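You operate a simulated robot arm through the tools that you are given. There is no shell and no other tool.

The job below is to be done with a simulated robot arm. You get a single attempt, and the scene is never put back.

Task
Zero the black meter, lay the blue magnet in the carrier and slide it to HALF.
Fine: pointer resting in the green, drawer pulled out four fifths or more for the magnet and shut again, other magnet and coil lever left alone.

The check looks at the end state, three seconds after you hand in, the way a careful person would. Anything else that was tipped, shoved, dropped, spilled or broken makes it a failure.

Robot
A 7-joint arm with a two-finger parallel gripper, fixed in place. Base frame: the origin is on the floor under the middle of its stand, x ahead of it, y to its left, z up. Lengths are in m, angles in degrees, forces in N, time in s.
With the tool pointing down near the work surface it reaches from about 0.52 to 0.96 m from the base axis. Its first joint turns from -166.0 to 166.0 degrees. Payload 3.91 kg.
Tool frame: the origin (TCP) lies between the finger pads and is the grasp point; the fingertips stand 0.03 m ahead of it; z points along the fingers, y is the line along which they close. Largest opening 0.11 m; finger width 0.02, thickness 0.01; the body of the gripper, 0.048 by 0.112 m, starts 0.055 m behind the TCP.
Orientation is told as [roll, pitch, yaw] about the base's x, y, z axes, in that order, counted from this pose: with the fingers straight down and closing along the base's y, the tool's x points along the base's -x, its y along +y and its z along -z.

Tools
- The arm moves only by the tool send_rows. Its argument "deltas" is a list of rows, each a list of 3 entries, a list of its own where there are three numbers: the shift along the base's x, y, z in units of 400 mm (1.0 is 400 mm), then the turn, a rotation vector about the base's x, y, z in units of 60 degrees (1.0 is 60 degrees), then the closure in counts, from 0 (fully open) to 255 (shut). In form: [[[dx, dy, dz], [ax, ay, az], hand], ...]. A call has 1 to 20 rows; each row is the pose to reach, as a shift and turn from the pose commanded when the call began. A call with a number of a shift or a turn outside -1 to 1 is refused whole. Each row takes 0.2 s and may step no farther than 0.05 m and 8.6 degrees from the row before; otherwise, or with a gripper value out of range, the whole call is refused. A pose out of reach is approached as far as the arm can. The call stops where the force on the tool passes 50 N (or 10 N more than at its start, if that is more) or the arm is blocked; 0.2 s more then pass. Each finger travels about 0.072 m/s and halts on what it meets, pressing with about 29 N; the grip force reading is that of the motor and also rises with nothing between the fingers. The clock runs only during rows and for 0.2 s after the last one: add rows that repeat a pose to give the fingers time. It gives the time, the measured TCP pose, the force on the tool (base axes), the opening and the grip force at its end, in the units of the frame above (readings bear some noise), with the torque about the TCP (base axes, N m) and any sound that the robot's microphone picked up.
- Cameras (640 x 400 px; columns grow to the right, rows downward): "scene" is fixed at [0.4003, -0.4998, 1.4757]; the picture's right is [1.00, -0.01, 0.00], its down [-0.00, -0.67, -0.74] and it looks along [0.01, 0.74, -0.67] (base axes); focal length 214 px, centre (320, 200). "wrist" rides on the gripper at [0.072, 0.017, -0.103] in the tool frame; the picture's right is [-0.23, 0.97, 0.00], its down [-0.76, -0.18, -0.62] and it looks along [-0.61, -0.14, 0.78] (tool axes); focal length 222 px, centre (320, 200). There is no depth. A picture from a camera that has moved, and an enlarged one, comes with that camera's place and axes in the base frame and with its lens.
- get_image(camera): a new picture of that camera. No time passes.
- raise_lower(by): slides the trunk up (or, below 0, down) by that many m; the arm rides with it, the base frame stays. It gives what a move gives, with no picture.
- zoom(camera, box): a new picture of the part [left, top, right, bottom] of that camera's present view, enlarged. No time passes.
- job_done(): hands the job in; it is judged then, once.

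Places have to be worked out from the pictures, the camera data and where the tool is seen. Open the gripper and draw the arm clear of the work before you hand the job in, unless the task says otherwise.

The tools are called as a command line: name --argument value ..., lists and objects as JSON in quotes. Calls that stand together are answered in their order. send_rows: Moves the arm, as the interface text tells. Its arguments: {"type":"object","properties":{"deltas":{"type":"array"}},"required":["deltas"]} The other tools are called the same way: raise_lower (by) moves the trunk up or down; get_image (camera) takes a picture; zoom (camera, box) takes an enlarged picture of a part of a camera's view; job_done () hands the job in.

At the start:

```text
time_s: 0.0
tool_pos: [0.3112, -0.2701, 1.2826]
tcp_rot: [0.1, 0.0, 0.0]
wrist_force: [0.5, -0.1, -0.3]
wrist_torque: [-0.01, 0.01, 0.01]
grip_width: 0.1102
gripper_force: 0.1
trunk travel left (down, up): [-0.625, 0.057]
```

scene: 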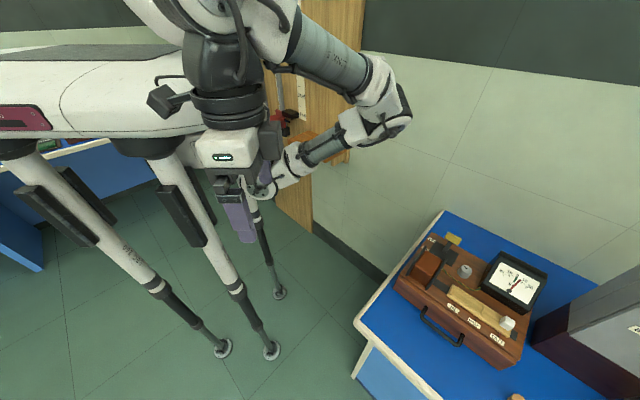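
wrist: 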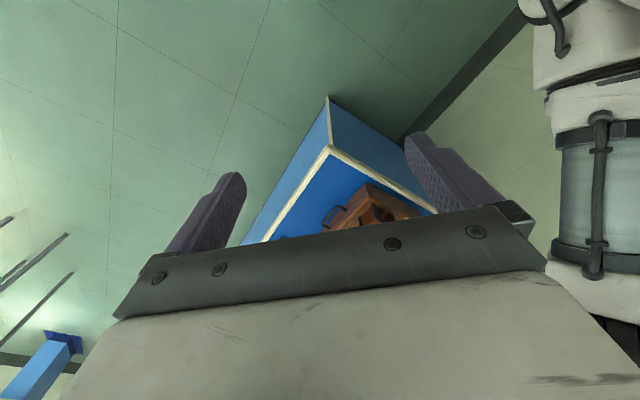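

I begin by looking closely at the bench with the apparatus box, to find the meter, magnets, drawer and carrier.

zoom --camera "scene" --box '[380, 210, 560, 380]'

zoom --camera "scene" --box '[440, 230, 560, 310]'

zoom --camera "scene" --box '[390, 230, 490, 300]'

zoom --camera "scene" --box '[400, 280, 560, 400]'

```text
2.35 times, centred on (470, 295) of scene
camera zoom: at [0.4003, -0.4998, 1.4757], right [1.0, -0.01, 0.0], down [0.0, -0.67, -0.74], along [0.01, 0.74, -0.67], focal length 505 px, centre (-33, -24)
```

zoom: 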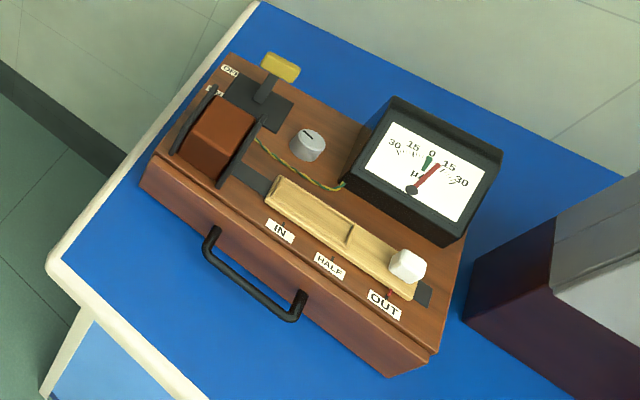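

```text
5.00 times, centred on (500, 270) of scene
camera zoom: at [0.4003, -0.4998, 1.4757], right [1.0, -0.01, 0.0], down [0.0, -0.67, -0.74], along [0.01, 0.74, -0.67], focal length 1072 px, centre (-580, -150)
```

zoom: 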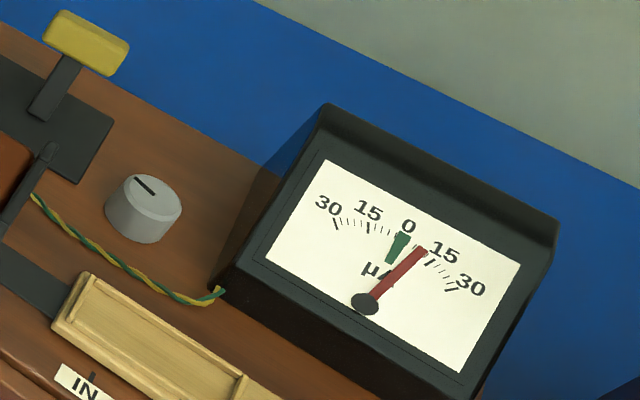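

```text
5.71 times, centred on (440, 265) of scene
camera zoom: at [0.4003, -0.4998, 1.4757], right [1.0, -0.01, 0.0], down [0.0, -0.67, -0.74], along [0.01, 0.74, -0.67], focal length 1226 px, centre (-366, -171)
```

zoom: 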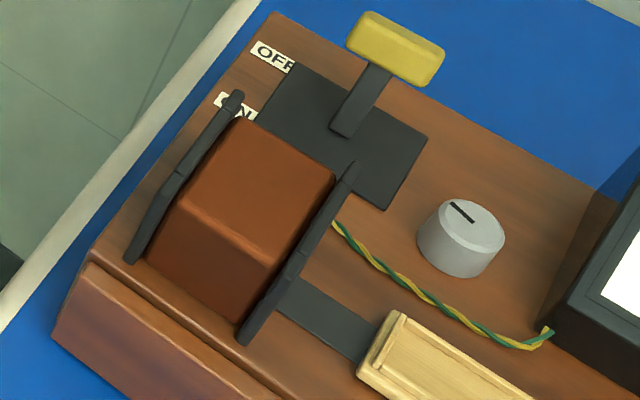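

```text
3.33 times, centred on (480, 340) of scene
camera zoom: at [0.4003, -0.4998, 1.4757], right [1.0, -0.01, 0.0], down [0.0, -0.67, -0.74], along [0.01, 0.74, -0.67], focal length 715 px, centre (-213, -267)
```

zoom: 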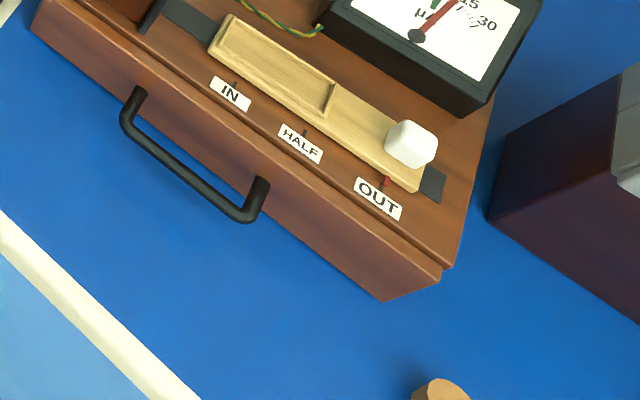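

The box sits on a blue bench (top near z≈0.83) turned about 45°, with the drawer handle facing (-x,-y), a zero knob, the meter and the carrier at OUT. I move the arm to a viewing pose with the wrist camera facing the box's front.

send_rows --deltas '[[[0.083, -0.022, -0.03], [0, 0, 0.107], 0], [[0.166, -0.044, -0.06], [0, 0, 0.214], 0], [[0.249, -0.066, -0.09], [0, 0, 0.321], 0], [[0.332, -0.088, -0.12], [0, 0, 0.428], 0], [[0.415, -0.11, -0.15], [0, 0, 0.535], 0], [[0.498, -0.132, -0.18], [0, 0, 0.642], 0], [[0.58, -0.152, -0.207], [0, 0, 0.75], 0]]'

```text
time_s: 1.6
tool_pos: [0.5446, -0.3295, 1.2015]
tcp_rot: [0.1, 0.1, 45.1]
wrist_force: [-0.4, 0.6, -1.0]
wrist_torque: [0.0, 0.0, 0.01]
grip_width: 0.1102
gripper_force: 0.2
trunk travel left (down, up): [-0.625, 0.057]
```

The arm reached the viewing pose with yaw 45°. I take pictures from both cameras.

get_image --camera "wrist"

get_image --camera "scene"

```text
taken
camera wrist: at [0.4809, -0.3697, 1.3033], right [-0.53, 0.85, 0.0], down [0.66, 0.41, 0.62], along [0.53, 0.33, -0.78], focal length 222 px, centre (320, 200)
```

wrist: 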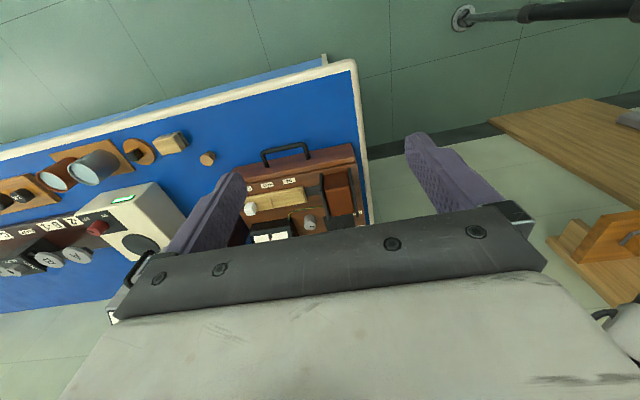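

```text
taken
```

scene: 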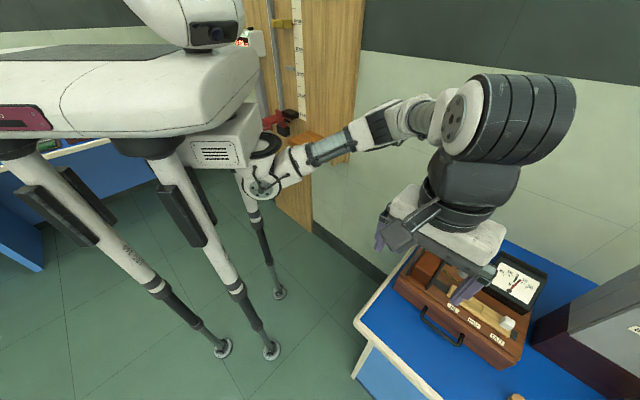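

The wrist camera now sees the box between the fingers and other lab items on the right of the bench. I enlarge that part.

zoom --camera "wrist" --box '[180, 100, 400, 250]'

zoom --camera "wrist" --box '[0, 120, 240, 290]'

zoom --camera "scene" --box '[380, 210, 560, 400]'

```text
2.67 times, centred on (290, 175) of wrist
camera zoom: at [0.4809, -0.3697, 1.3033], right [-0.53, 0.85, 0.0], down [0.66, 0.41, 0.62], along [0.53, 0.33, -0.78], focal length 592 px, centre (400, 267)
```

zoom: 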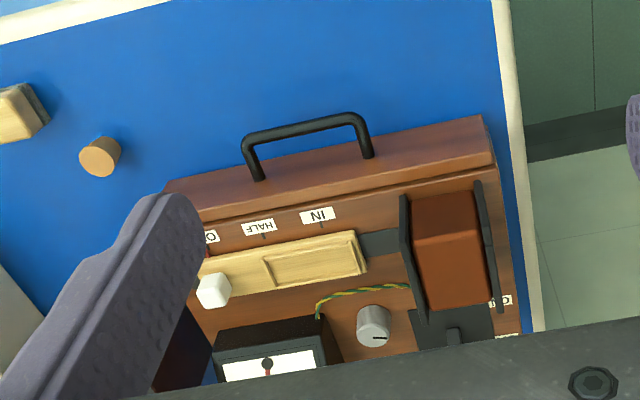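

```text
2.35 times, centred on (120, 205) of wrist
camera zoom: at [0.4809, -0.3697, 1.3033], right [-0.53, 0.85, 0.0], down [0.66, 0.41, 0.62], along [0.53, 0.33, -0.78], focal length 523 px, centre (791, 188)
```

zoom: 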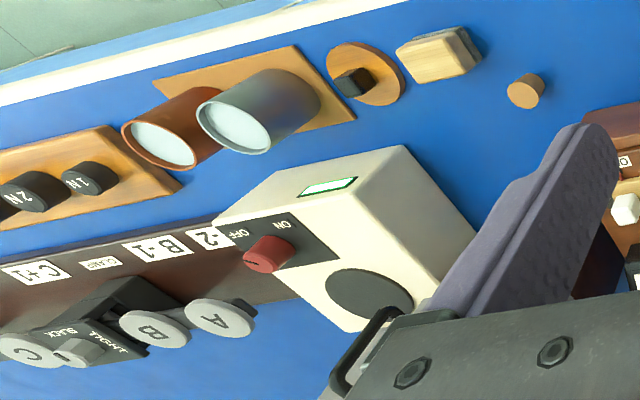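

```text
2.11 times, centred on (470, 305) of scene
camera zoom: at [0.4003, -0.4998, 1.4757], right [1.0, -0.01, 0.0], down [0.0, -0.67, -0.74], along [0.01, 0.74, -0.67], focal length 452 px, centre (4, -21)
```

zoom: 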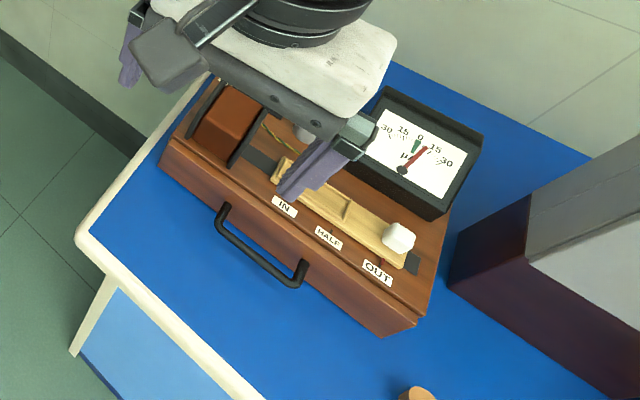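

The box, drawer handle, carrier, knob and coil are visible; a small wooden peg and other lab gear stand right of the box. I move over the back part of the box so that the wrist camera views it from nearer, unobstructed.

send_rows --deltas '[[[0.085, 0.053, -0.032], [0, 0, 0], 0], [[0.17, 0.107, -0.064], [0, 0, 0], 0], [[0.255, 0.16, -0.096], [0, 0, 0], 0], [[0.34, 0.214, -0.128], [0, 0, 0], 0], [[0.425, 0.267, -0.16], [0, 0, 0], 0], [[0.51, 0.32, -0.19], [0, 0, 0], 0], [[0.6, 0.375, -0.225], [0, 0, 0], 0]]'

get_image --camera "wrist"

get_image --camera "scene"

```text
time_s: 3.2
tool_pos: [0.7846, -0.1833, 1.1095]
tcp_rot: [0.0, 0.0, 45.0]
wrist_force: [-0.4, 0.2, 0.2]
wrist_torque: [0.0, 0.01, -0.02]
grip_width: 0.1098
gripper_force: 0.1
trunk travel left (down, up): [-0.625, 0.057]
```

```text
taken
camera wrist: at [0.722, -0.2216, 1.2123], right [-0.53, 0.85, 0.0], down [0.67, 0.41, 0.62], along [0.53, 0.33, -0.78], focal length 222 px, centre (320, 200)
```

wrist: 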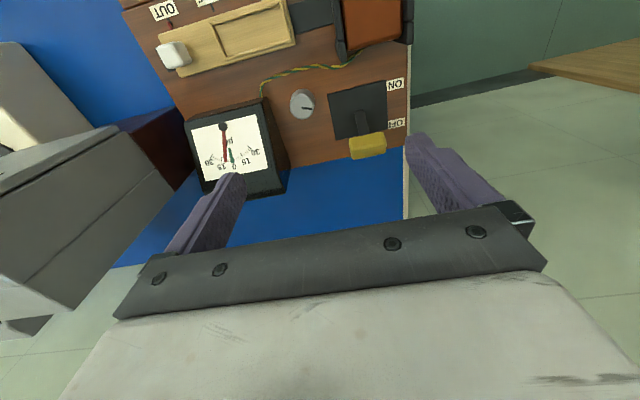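

```text
taken
```

scene: 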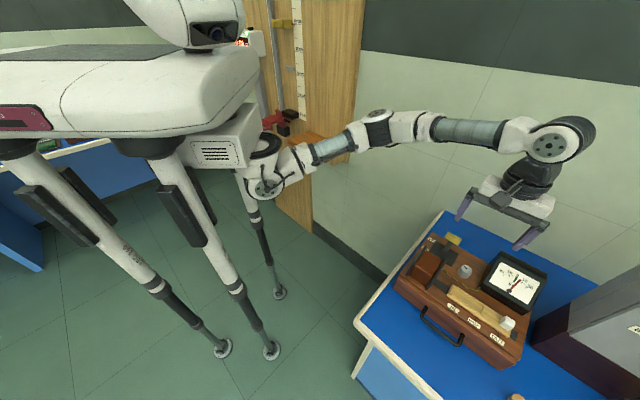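

The camera now looks down on the box. I enlarge for measuring the knob, carrier and meter.

zoom --camera "wrist" --box '[120, 0, 420, 187]'

zoom --camera "scene" --box '[390, 220, 550, 320]'

zoom --camera "scene" --box '[390, 290, 550, 390]'

```text
2.13 times, centred on (270, 94) of wrist
camera zoom: at [0.722, -0.2216, 1.2123], right [-0.53, 0.85, 0.0], down [0.67, 0.41, 0.62], along [0.53, 0.33, -0.78], focal length 474 px, centre (427, 427)
```

zoom: 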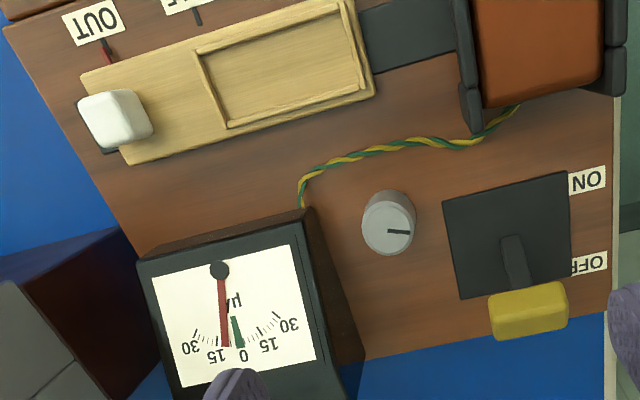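

```text
4.00 times, centred on (470, 270) of scene
camera zoom: at [0.4003, -0.4998, 1.4757], right [1.0, -0.01, 0.0], down [0.0, -0.67, -0.74], along [0.01, 0.74, -0.67], focal length 858 px, centre (-280, -80)
```

zoom: 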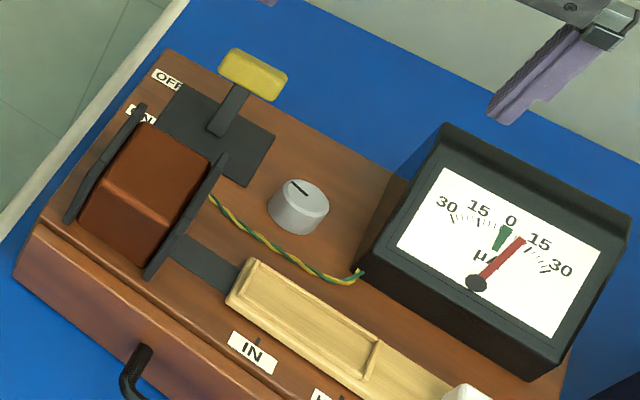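

```text
4.00 times, centred on (470, 340) of scene
camera zoom: at [0.4003, -0.4998, 1.4757], right [1.0, -0.01, 0.0], down [0.0, -0.67, -0.74], along [0.01, 0.74, -0.67], focal length 858 px, centre (-280, -360)
```

zoom: 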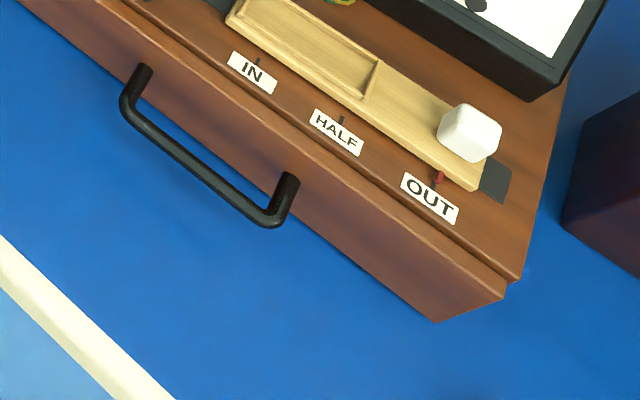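

I zoom further onto the knob and white carrier knob in both views for accurate triangulation.

zoom --camera "wrist" --box '[270, 70, 350, 120]'

zoom --camera "scene" --box '[446, 254, 486, 279]'

zoom --camera "wrist" --box '[140, 0, 300, 100]'

zoom --camera "scene" --box '[440, 280, 520, 330]'

```text
8.00 times, centred on (310, 95) of wrist
camera zoom: at [0.722, -0.2216, 1.2123], right [-0.53, 0.85, 0.0], down [0.67, 0.41, 0.62], along [0.53, 0.33, -0.78], focal length 1777 px, centre (400, 1040)
```

zoom: 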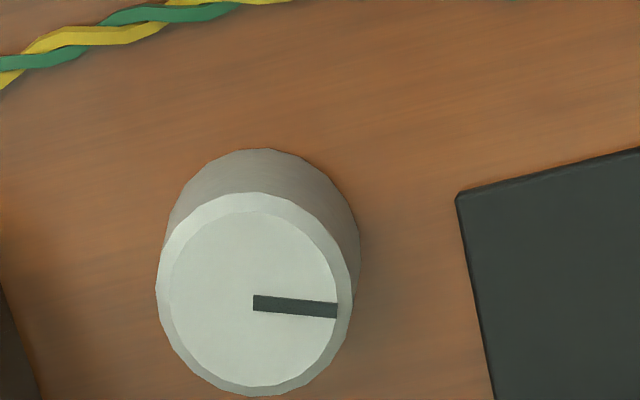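

```text
16.00 times, centred on (466, 266) of scene
camera zoom: at [0.4003, -0.4998, 1.4757], right [1.0, -0.01, 0.0], down [0.0, -0.67, -0.74], along [0.01, 0.74, -0.67], focal length 3432 px, centre (-2016, -864)
```

zoom: 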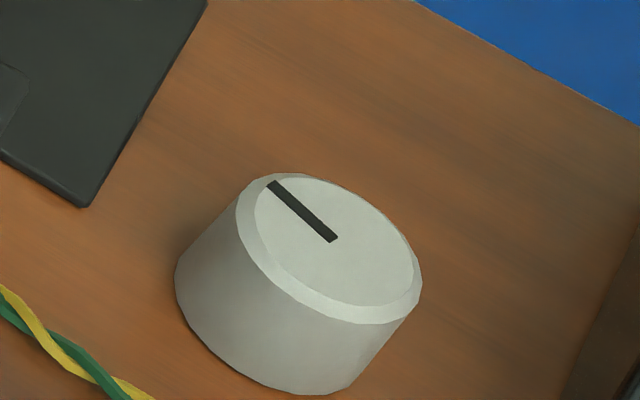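

```text
4.00 times, centred on (220, 50) of wrist
camera zoom: at [0.722, -0.2216, 1.2123], right [-0.53, 0.85, 0.0], down [0.67, 0.41, 0.62], along [0.53, 0.33, -0.78], focal length 888 px, centre (720, 800)
```

zoom: 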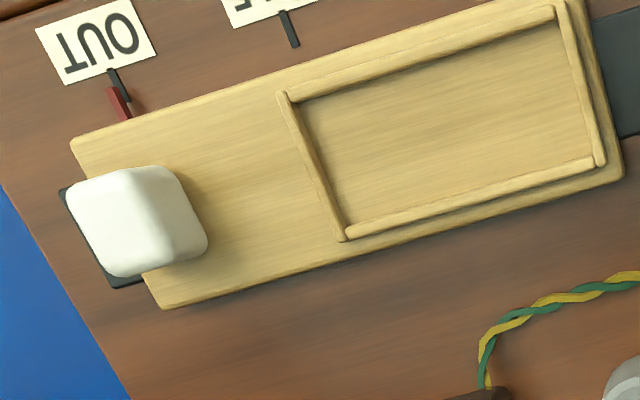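

```text
8.00 times, centred on (480, 305) of scene
camera zoom: at [0.4003, -0.4998, 1.4757], right [1.0, -0.01, 0.0], down [0.0, -0.67, -0.74], along [0.01, 0.74, -0.67], focal length 1716 px, centre (-960, -640)
```

zoom: 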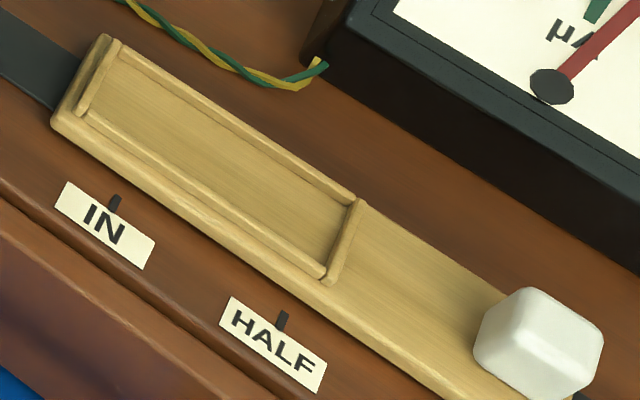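

Triangulating: box top z≈0.93, bench z≈0.85, zero knob top centre ≈(0.796,-0.201,0.953), about 27 mm wide; rail direction OUT→IN is (-0.707,0.707), HALF tick at ≈(0.765,-0.318). I turn the gripper by -90° (in two calls) at this height so that it closes along the box's front-back direction, over the knob.

send_rows --deltas '[[[0.005, -0.007, 0], [0, 0, -0.125], 0], [[0.01, -0.015, 0], [0, 0, -0.25], 0], [[0.015, -0.022, 0], [0, 0, -0.375], 0], [[0.02, -0.03, 0], [0, 0, -0.5], 0], [[0.025, -0.037, 0], [0, 0, -0.625], 0], [[0.0285, -0.044, 0], [0, 0, -0.75], 0]]'

send_rows --deltas '[[[0, 0, 0], [0, 0, -0.125], 0], [[0, 0, 0], [0, 0, -0.25], 0], [[0, 0, 0], [0, 0, -0.375], 0], [[0, 0, 0], [0, 0, -0.5], 0], [[0, 0, 0], [0, 0, -0.625], 0], [[0, 0, 0], [0, 0, -0.75], 0], [[0, 0, 0], [0, 0, -0.75], 0]]'

get_image --camera "wrist"

get_image --camera "scene"

```text
time_s: 4.6
tool_pos: [0.7963, -0.198, 1.1105]
tcp_rot: [-0.1, 0.0, -0.2]
wrist_force: [-0.2, -0.9, 0.4]
wrist_torque: [0.05, 0.01, -0.01]
grip_width: 0.1097
gripper_force: 0.0
trunk travel left (down, up): [-0.625, 0.057]
```

```text
time_s: 6.2
tool_pos: [0.7945, -0.1972, 1.1087]
tcp_rot: [0.0, 0.0, -45.1]
wrist_force: [0.4, 0.5, -0.2]
wrist_torque: [0.01, -0.04, -0.01]
grip_width: 0.1099
gripper_force: 0.0
trunk travel left (down, up): [-0.625, 0.057]
```

```text
taken
camera wrist: at [0.7555, -0.1338, 1.2123], right [0.85, 0.53, 0.0], down [0.41, -0.67, 0.62], along [0.33, -0.53, -0.78], focal length 222 px, centre (320, 200)
```

wrist: 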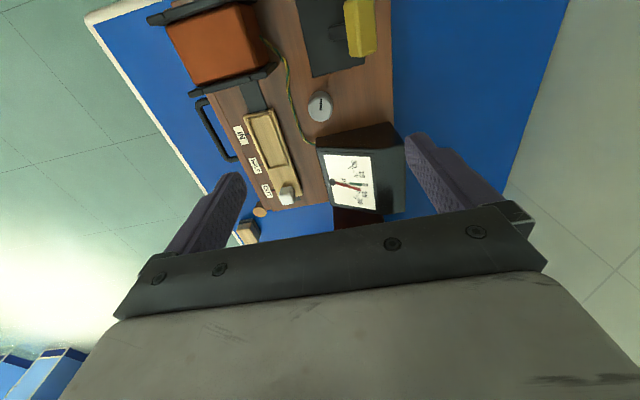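

```text
taken
```

scene: 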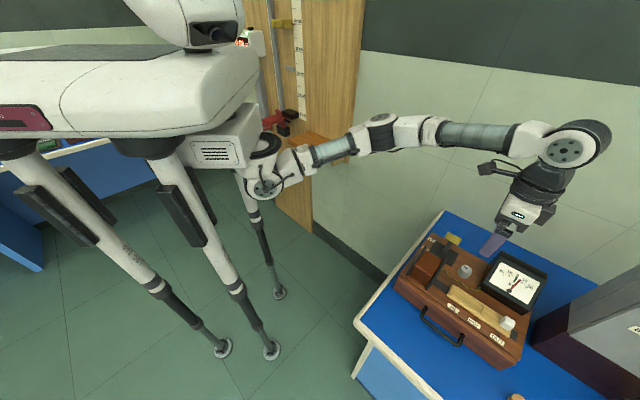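

This view from the left shows knob, handle and carrier well. I zoom on knob, handle and carrier for a second-baseline measure.

zoom --camera "wrist" --box '[280, 80, 360, 130]'

zoom --camera "wrist" --box '[180, 80, 340, 180]'

zoom --camera "wrist" --box '[190, 120, 350, 220]'

```text
8.00 times, centred on (320, 105) of wrist
camera zoom: at [0.7555, -0.1338, 1.2123], right [0.85, 0.53, 0.0], down [0.41, -0.67, 0.62], along [0.33, -0.53, -0.78], focal length 1777 px, centre (320, 960)
```

zoom: 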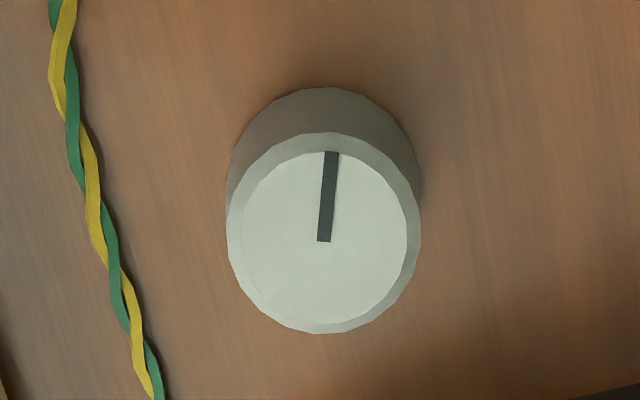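

```text
4.00 times, centred on (260, 130) of wrist
camera zoom: at [0.7555, -0.1338, 1.2123], right [0.85, 0.53, 0.0], down [0.41, -0.67, 0.62], along [0.33, -0.53, -0.78], focal length 888 px, centre (560, 480)
```

zoom: 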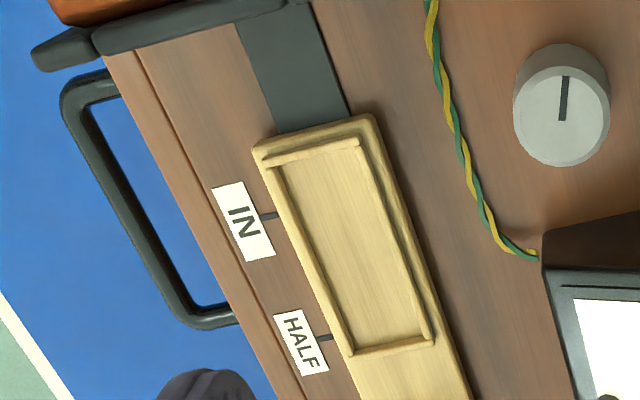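

```text
4.00 times, centred on (270, 170) of wrist
camera zoom: at [0.7555, -0.1338, 1.2123], right [0.85, 0.53, 0.0], down [0.41, -0.67, 0.62], along [0.33, -0.53, -0.78], focal length 888 px, centre (520, 320)
```

zoom: 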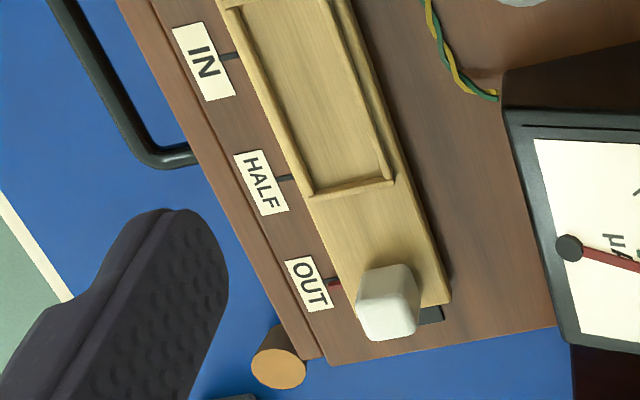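

Two wrist views agree: knob top centre ≈(0.797,-0.200,0.947), box top ≈0.917, carrier rim ≈0.933, handle bar ≈(0.688,-0.329,0.887), bench ≈0.837. I narrow the fingers to about 40 mm and descend part of the way over the knob.

send_rows --deltas '[[[0.0065, -0.0075, 0], [0, 0, 0], 162], [[0.0065, -0.0075, 0], [0, 0, 0], 162], [[0.0065, -0.0075, 0], [0, 0, 0], 162], [[0.0065, -0.0075, -0.09], [0, 0, 0], 162], [[0.0065, -0.0075, -0.18], [0, 0, 0], 162], [[0.0065, -0.0075, -0.26], [0, 0, 0], 162], [[0.0065, -0.0075, -0.26], [0, 0, 0], 162]]'

get_image --camera "wrist"

zoom --camera "scene" --box '[390, 200, 550, 300]'

```text
time_s: 7.8
tool_pos: [0.798, -0.2008, 1.0038]
tcp_rot: [0.0, 0.0, -45.0]
wrist_force: [0.6, -0.1, -0.7]
wrist_torque: [-0.02, 0.01, -0.02]
grip_width: 0.0402
gripper_force: 0.0
trunk travel left (down, up): [-0.625, 0.057]
```

```text
taken
camera wrist: at [0.7582, -0.1375, 1.1072], right [0.85, 0.53, 0.0], down [0.41, -0.66, 0.62], along [0.33, -0.53, -0.78], focal length 222 px, centre (320, 200)
```

wrist: 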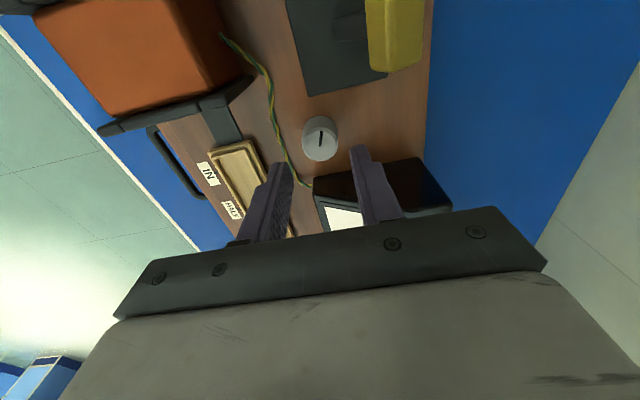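

```text
4.00 times, centred on (470, 250) of scene
camera zoom: at [0.4003, -0.4998, 1.4757], right [1.0, -0.01, 0.0], down [0.0, -0.67, -0.74], along [0.01, 0.74, -0.67], focal length 858 px, centre (-280, 0)
```

zoom: 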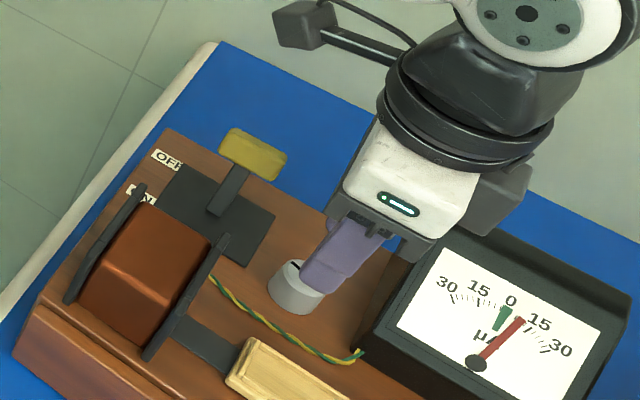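

The tips are just above the knob; I zoom to check alignment before descending the last part.

zoom --camera "wrist" --box '[240, 95, 400, 195]'

zoom --camera "scene" --box '[446, 244, 494, 284]'

```text
4.00 times, centred on (320, 145) of wrist
camera zoom: at [0.7582, -0.1375, 1.1072], right [0.85, 0.53, 0.0], down [0.41, -0.66, 0.62], along [0.33, -0.53, -0.78], focal length 888 px, centre (320, 420)
```

zoom: 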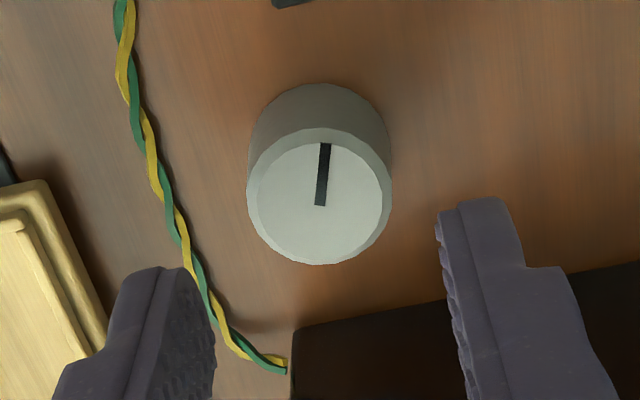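

```text
10.00 times, centred on (470, 264) of scene
camera zoom: at [0.4003, -0.4998, 1.4757], right [1.0, -0.01, 0.0], down [0.0, -0.67, -0.74], along [0.01, 0.74, -0.67], focal length 2145 px, centre (-1180, -440)
```

zoom: 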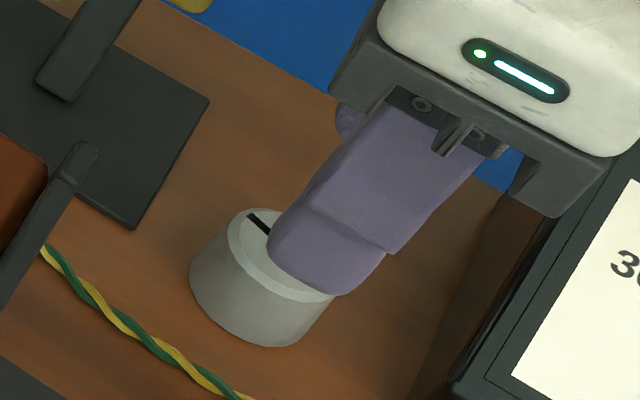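

The knob lies centred between the fingers at (0.797,-0.200). I descend to TCP z≈0.955 and close on it.

send_rows --deltas '[[[0, 0.001, -0.05], [0, 0, 0], 162], [[0, 0.001, -0.09], [0, 0, 0], 162], [[0, 0.001, -0.122], [0, 0, 0], 162], [[0, 0.001, -0.122], [0, 0, 0], 162], [[0, 0.001, -0.122], [0, 0, 0], 190], [[0, 0.001, -0.122], [0, 0, 0], 215], [[0, 0.001, -0.122], [0, 0, 0], 235]]'

get_image --camera "wrist"

zoom --camera "scene" --box '[440, 230, 550, 310]'

```text
time_s: 9.4
tool_pos: [0.7967, -0.2005, 0.9566]
tcp_rot: [-0.2, 0.0, -45.1]
wrist_force: [-5.8, -3.9, -2.1]
wrist_torque: [-0.37, -0.3, 0.02]
grip_width: 0.0296
gripper_force: 44.6
trunk travel left (down, up): [-0.625, 0.057]
```

```text
taken
camera wrist: at [0.7581, -0.1368, 1.0583], right [0.85, 0.53, 0.0], down [0.41, -0.66, 0.62], along [0.33, -0.53, -0.78], focal length 222 px, centre (320, 200)
```

wrist: 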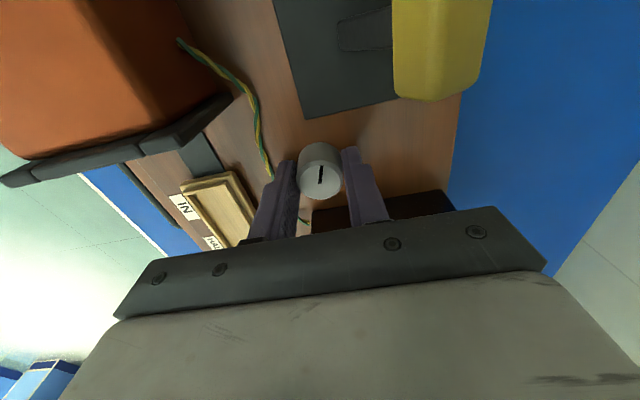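

```text
5.00 times, centred on (495, 270) of scene
camera zoom: at [0.4003, -0.4998, 1.4757], right [1.0, -0.01, 0.0], down [0.0, -0.67, -0.74], along [0.01, 0.74, -0.67], focal length 1072 px, centre (-555, -150)
```

zoom: 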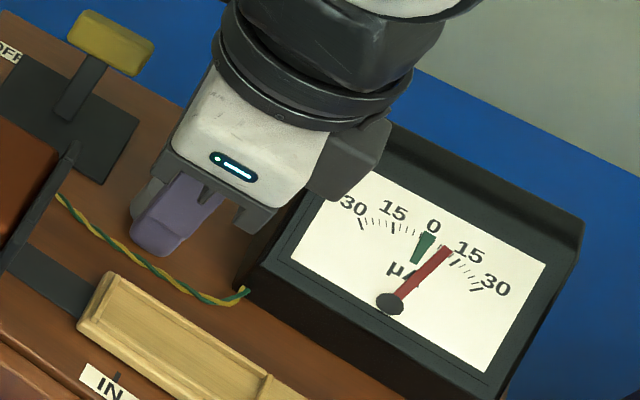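

The knob is gripped (width 29.6 mm). I try a small turn of +10° (counter-clockwise from above) and look at the pointer.

send_rows --deltas '[[[0, 0, 0], [0, 0, 0.055], 240], [[0, 0, 0], [0, 0, 0.11], 240], [[0, 0, 0], [0, 0, 0.1667], 240], [[0, 0, 0], [0, 0, 0.1667], 240]]'

zoom --camera "scene" --box '[470, 240, 550, 310]'

zoom --camera "wrist" --box '[240, 120, 400, 220]'

```text
time_s: 10.4
tool_pos: [0.7978, -0.2012, 0.9547]
tcp_rot: [0.0, 0.2, -35.0]
wrist_force: [-12.3, 2.3, -14.8]
wrist_torque: [-0.4, -0.61, 0.01]
grip_width: 0.0293
gripper_force: 45.3
trunk travel left (down, up): [-0.625, 0.057]
```

```text
5.71 times, centred on (510, 275) of scene
camera zoom: at [0.4003, -0.4998, 1.4757], right [1.0, -0.01, 0.0], down [0.0, -0.67, -0.74], along [0.01, 0.74, -0.67], focal length 1226 px, centre (-766, -229)
```

zoom: 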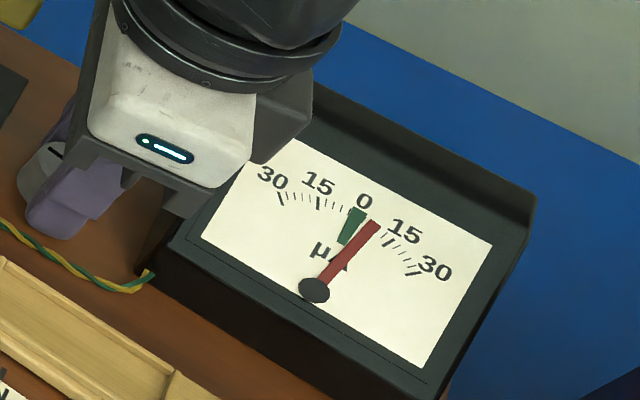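

```text
4.00 times, centred on (320, 170) of wrist
camera zoom: at [0.7479, -0.1449, 1.0585], right [0.74, 0.67, 0.0], down [0.52, -0.58, 0.62], along [0.41, -0.46, -0.78], focal length 888 px, centre (320, 320)
```

zoom: 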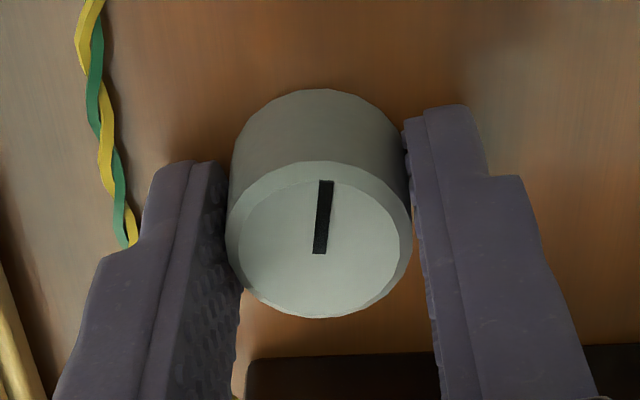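

The pointer moved left, about half-way degree for degree; roughly 20° more is needed. I turn +18° more with a small recentering, then look.

send_rows --deltas '[[[-0.0015, 0, 0], [0, 0, 0.06], 240], [[-0.0025, 0, 0], [0, 0, 0.12], 240], [[-0.0025, 0, 0], [0, 0, 0.18], 240], [[-0.0025, 0, 0], [0, 0, 0.24], 240], [[-0.0025, 0, 0], [0, 0, 0.3], 240], [[-0.0025, 0, 0], [0, 0, 0.3], 240]]'

zoom --camera "scene" --box '[470, 240, 550, 310]'

zoom --camera "wrist" --box '[240, 120, 400, 220]'

```text
time_s: 11.8
tool_pos: [0.7964, -0.1999, 0.9553]
tcp_rot: [0.0, 0.0, -16.9]
wrist_force: [3.4, 0.7, -16.4]
wrist_torque: [-0.34, -0.78, 0.03]
grip_width: 0.0294
gripper_force: 45.3
trunk travel left (down, up): [-0.625, 0.057]
```

```text
5.71 times, centred on (510, 275) of scene
camera zoom: at [0.4003, -0.4998, 1.4757], right [1.0, -0.01, 0.0], down [0.0, -0.67, -0.74], along [0.01, 0.74, -0.67], focal length 1226 px, centre (-766, -229)
```

zoom: 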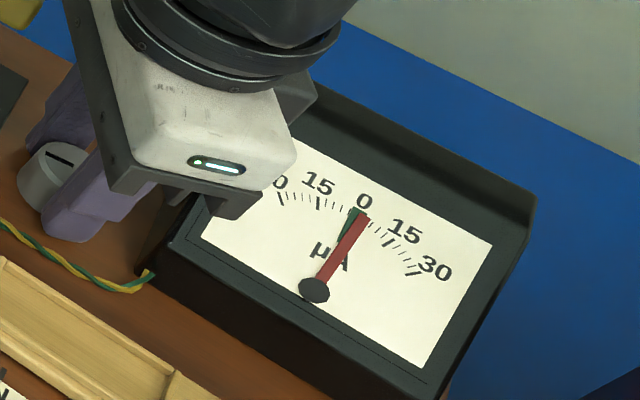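

```text
4.00 times, centred on (320, 170) of wrist
camera zoom: at [0.733, -0.1627, 1.0584], right [0.5, 0.87, 0.0], down [0.68, -0.39, 0.62], along [0.54, -0.31, -0.78], focal length 888 px, centre (320, 320)
```

zoom: 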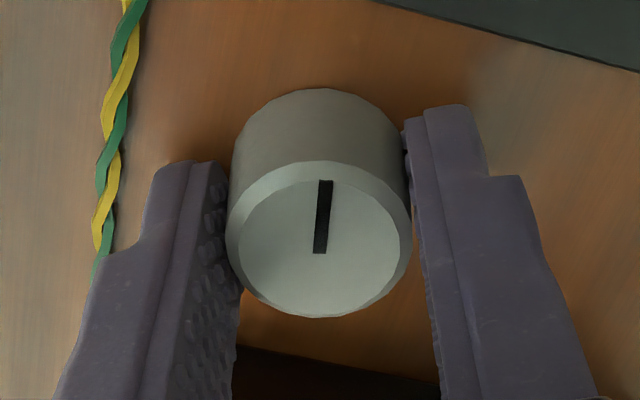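

The pointer now overlaps the green. I zoom in for a fine look.

zoom --camera "scene" --box '[502, 262, 534, 282]'

get_image --camera "wrist"

```text
16.00 times, centred on (518, 272) of scene
camera zoom: at [0.4003, -0.4998, 1.4757], right [1.0, -0.01, 0.0], down [0.0, -0.67, -0.74], along [0.01, 0.74, -0.67], focal length 3432 px, centre (-2848, -952)
```

zoom: 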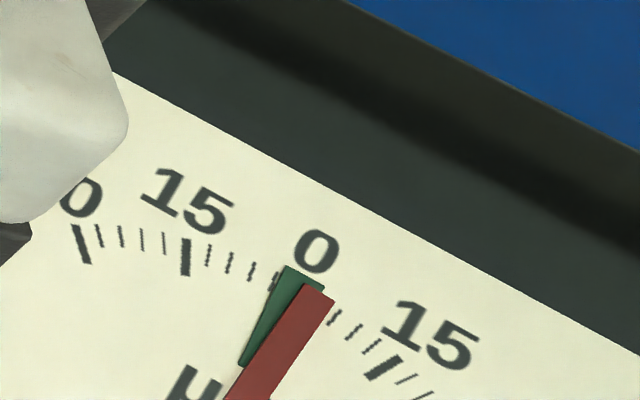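

```text
taken
camera wrist: at [0.733, -0.1627, 1.0584], right [0.5, 0.87, 0.0], down [0.68, -0.39, 0.62], along [0.54, -0.31, -0.78], focal length 222 px, centre (320, 200)
```

wrist: 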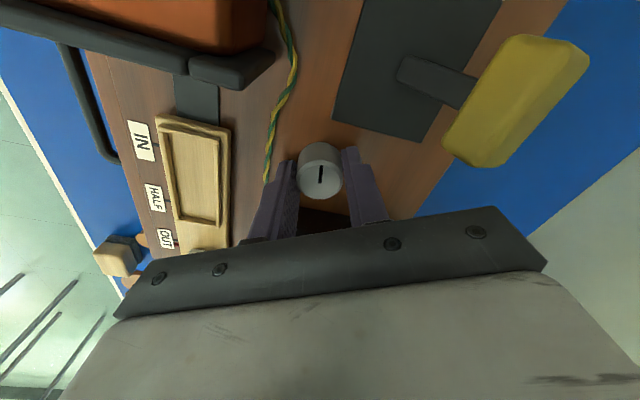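

The pointer still sits a bit right of the green's middle. I take a slightly wider zoom to gauge angle against ticks.

zoom --camera "scene" --box '[496, 254, 552, 296]'

zoom --camera "scene" --box '[506, 266, 530, 281]'

```text
9.52 times, centred on (524, 275) of scene
camera zoom: at [0.4003, -0.4998, 1.4757], right [1.0, -0.01, 0.0], down [0.0, -0.67, -0.74], along [0.01, 0.74, -0.67], focal length 2043 px, centre (-1623, -514)
```

zoom: 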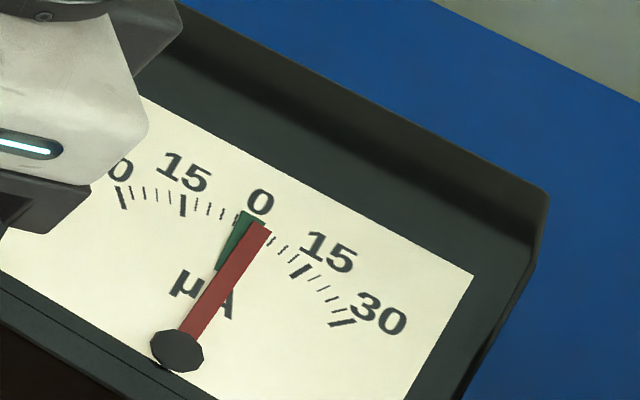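

```text
16.00 times, centred on (518, 274) of scene
camera zoom: at [0.4003, -0.4998, 1.4757], right [1.0, -0.01, 0.0], down [0.0, -0.67, -0.74], along [0.01, 0.74, -0.67], focal length 3432 px, centre (-2848, -976)
```

zoom: 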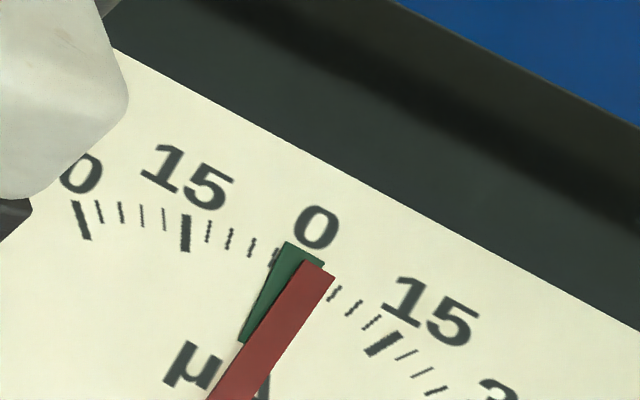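

By the tick geometry the pointer is at about +2.8 µA and the green spans about ±2.4; the gain is ≈0.35° per knob degree. I turn +10° more.

send_rows --deltas '[[[0, 0, 0], [0, 0, 0.055], 240], [[0, 0, 0], [0, 0, 0.11], 240], [[0, 0, 0], [0, 0, 0.167], 240], [[0, 0, 0], [0, 0, 0.167], 240]]'

zoom --camera "scene" --box '[496, 254, 552, 296]'

```text
time_s: 12.8
tool_pos: [0.7976, -0.2008, 0.9561]
tcp_rot: [-0.1, 0.3, -6.9]
wrist_force: [0.0, 4.7, -17.3]
wrist_torque: [0.1, 0.39, 0.0]
grip_width: 0.0292
gripper_force: 45.4
trunk travel left (down, up): [-0.625, 0.057]
```

```text
9.52 times, centred on (524, 275) of scene
camera zoom: at [0.4003, -0.4998, 1.4757], right [1.0, -0.01, 0.0], down [0.0, -0.67, -0.74], along [0.01, 0.74, -0.67], focal length 2043 px, centre (-1623, -514)
```

zoom: 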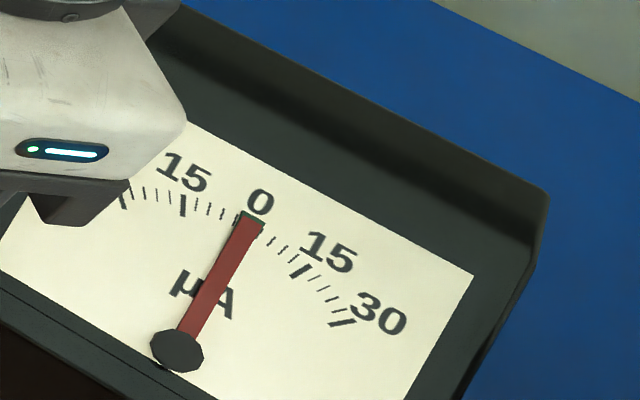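

The pointer now covers the green's centre. I release the knob with a small opening and lift straight up.

send_rows --deltas '[[[0, 0, 0], [0, 0, 0], 185], [[0, 0, 0], [0, 0, 0], 167], [[0, 0, 0], [0, 0, 0], 165], [[0, 0, 0.06], [0, 0, 0], 165], [[0, 0, 0.15], [0, 0, 0], 165], [[0, 0, 0.26], [0, 0, 0], 165], [[0, 0, 0.37], [0, 0, 0], 165]]'

zoom --camera "scene" --box '[496, 254, 552, 296]'

get_image --camera "wrist"

```text
time_s: 14.4
tool_pos: [0.7958, -0.2008, 1.1076]
tcp_rot: [0.0, -0.1, -7.1]
wrist_force: [0.0, -0.4, -0.5]
wrist_torque: [0.0, 0.0, 0.07]
grip_width: 0.0388
gripper_force: 0.1
trunk travel left (down, up): [-0.625, 0.057]
```

```text
9.52 times, centred on (524, 275) of scene
camera zoom: at [0.4003, -0.4998, 1.4757], right [1.0, -0.01, 0.0], down [0.0, -0.67, -0.74], along [0.01, 0.74, -0.67], focal length 2043 px, centre (-1623, -514)
```

zoom: 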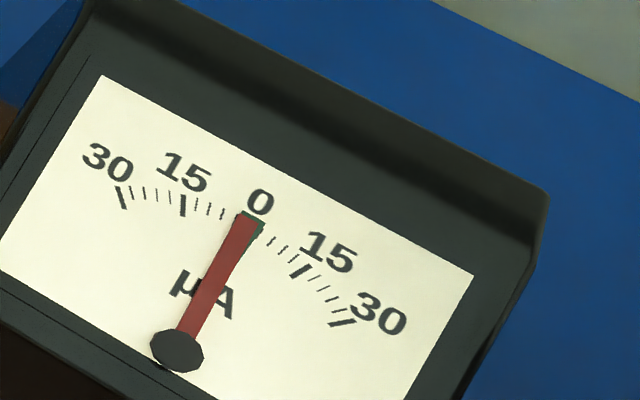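

```text
taken
camera wrist: at [0.726, -0.174, 1.2105], right [0.34, 0.94, 0.0], down [0.73, -0.27, 0.62], along [0.59, -0.21, -0.78], focal length 222 px, centre (320, 200)
```

wrist: 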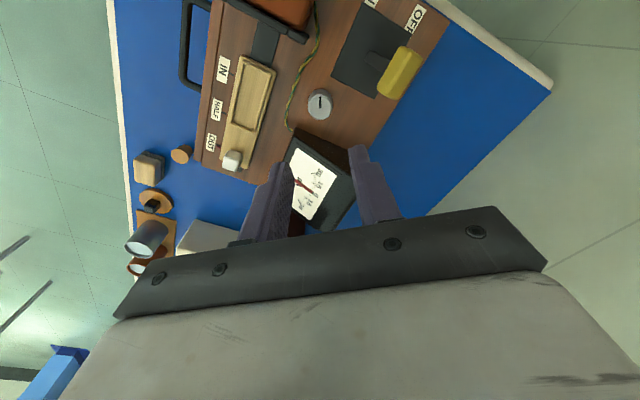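

The pointer rests in the green after release (about -0.5 µA). Next is the drawer handle; to keep the wrist camera away from the coil I turn the gripper toward yaw +135° while moving high above the handle.

send_rows --deltas '[[[-0.038, -0.045, 0.01], [0, 0, 0.113], 165], [[-0.077, -0.091, 0.02], [0, 0, 0.226], 165], [[-0.115, -0.137, 0.03], [0, 0, 0.339], 165], [[-0.154, -0.182, 0.03], [0, 0, 0.452], 165], [[-0.193, -0.228, 0.03], [0, 0, 0.565], 165], [[-0.231, -0.274, 0.03], [0, 0, 0.678], 165], [[-0.27, -0.32, 0.03], [0, 0, 0.79], 165]]'

send_rows --deltas '[[[0, 0, 0], [0, 0, 0.113], 165], [[0, 0, 0], [0, 0, 0.226], 165], [[0, 0, 0], [0, 0, 0.339], 165], [[0, 0, 0], [0, 0, 0.452], 165], [[0, 0, 0], [0, 0, 0.565], 165], [[0, 0, 0], [0, 0, 0.678], 165], [[0, 0, 0], [0, 0, 0.79], 165]]'

send_rows --deltas '[[[0, 0, 0], [0, 0, 0.113], 165], [[0, 0, 0], [0, 0, 0.226], 165], [[0, 0, 0], [0, 0, 0.339], 165], [[0, 0, 0], [0, 0, 0.452], 165], [[0, 0, 0], [0, 0, 0.565], 165], [[0, 0, 0], [0, 0, 0.678], 165], [[0, 0, 0], [0, 0, 0.79], 165]]'

get_image --camera "wrist"

get_image --camera "scene"

```text
time_s: 16.0
tool_pos: [0.6894, -0.3283, 1.1173]
tcp_rot: [0.0, 0.0, 40.4]
wrist_force: [-0.3, -0.2, 0.4]
wrist_torque: [-0.01, -0.03, -0.02]
grip_width: 0.0386
gripper_force: 0.0
trunk travel left (down, up): [-0.625, 0.057]
```

```text
time_s: 17.6
tool_pos: [0.6877, -0.3286, 1.1171]
tcp_rot: [0.0, 0.0, 87.9]
wrist_force: [-0.3, 0.3, 0.1]
wrist_torque: [0.01, 0.0, 0.03]
grip_width: 0.0389
gripper_force: 0.0
trunk travel left (down, up): [-0.625, 0.057]
```

```text
time_s: 19.2
tool_pos: [0.6895, -0.3295, 1.1164]
tcp_rot: [0.1, 0.1, 135.2]
wrist_force: [0.1, 0.0, -0.7]
wrist_torque: [-0.01, -0.01, 0.04]
grip_width: 0.0386
gripper_force: 0.0
trunk travel left (down, up): [-0.625, 0.057]
```

```text
taken
camera wrist: at [0.7288, -0.3916, 1.2192], right [-0.85, -0.53, 0.0], down [-0.42, 0.66, 0.62], along [-0.33, 0.53, -0.78], focal length 222 px, centre (320, 200)
```

wrist: 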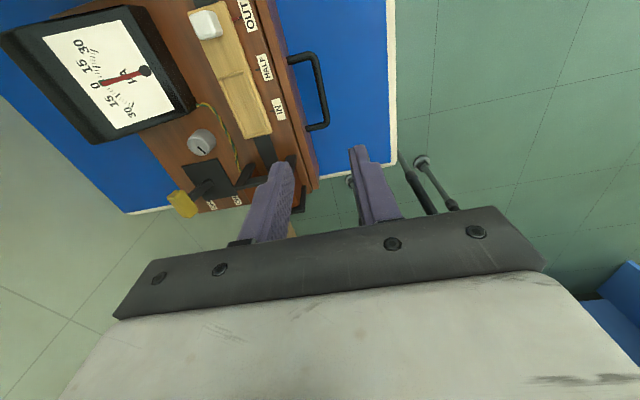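

```text
taken
```

scene: 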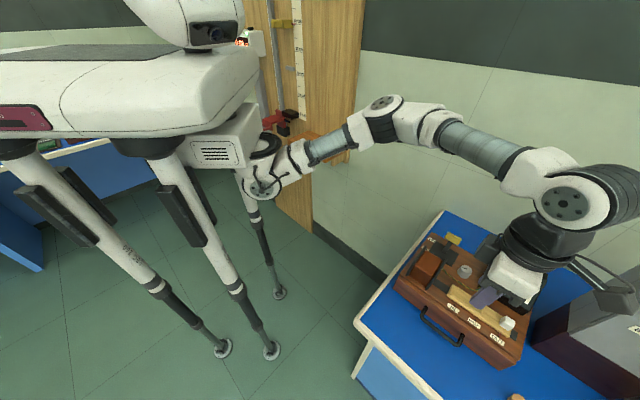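

Yaw 135° is reachable. I zoom on the handle and the dial from this second viewpoint.

zoom --camera "wrist" --box '[230, 30, 390, 130]'

zoom --camera "wrist" --box '[20, 0, 200, 130]'

zoom --camera "wrist" --box '[240, 90, 400, 190]'

```text
4.00 times, centred on (310, 80) of wrist
camera zoom: at [0.7288, -0.3916, 1.2192], right [-0.85, -0.53, 0.0], down [-0.42, 0.66, 0.62], along [-0.33, 0.53, -0.78], focal length 888 px, centre (360, 680)
```

zoom: 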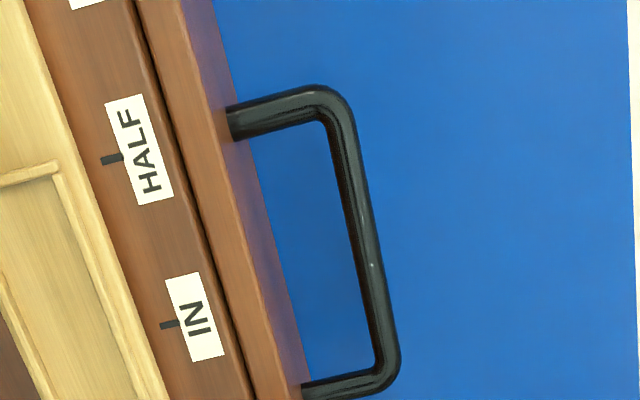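

```text
3.08 times, centred on (110, 65) of wrist
camera zoom: at [0.7288, -0.3916, 1.2192], right [-0.85, -0.53, 0.0], down [-0.42, 0.66, 0.62], along [-0.33, 0.53, -0.78], focal length 684 px, centre (966, 615)
```

zoom: 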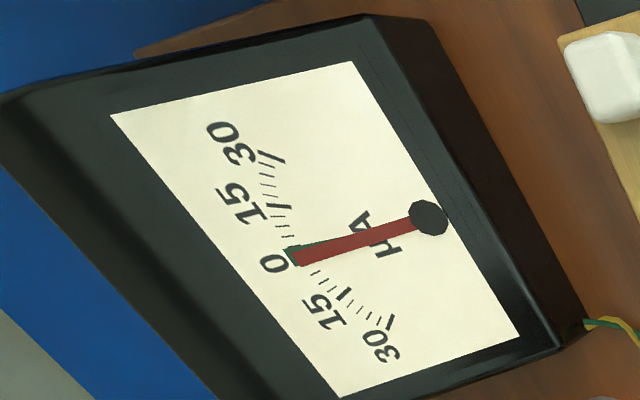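

```text
4.00 times, centred on (320, 140) of wrist
camera zoom: at [0.7288, -0.3916, 1.2192], right [-0.85, -0.53, 0.0], down [-0.42, 0.66, 0.62], along [-0.33, 0.53, -0.78], focal length 888 px, centre (320, 440)
```

zoom: 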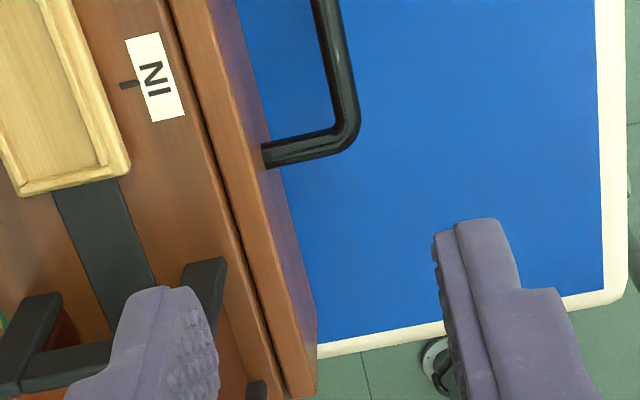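

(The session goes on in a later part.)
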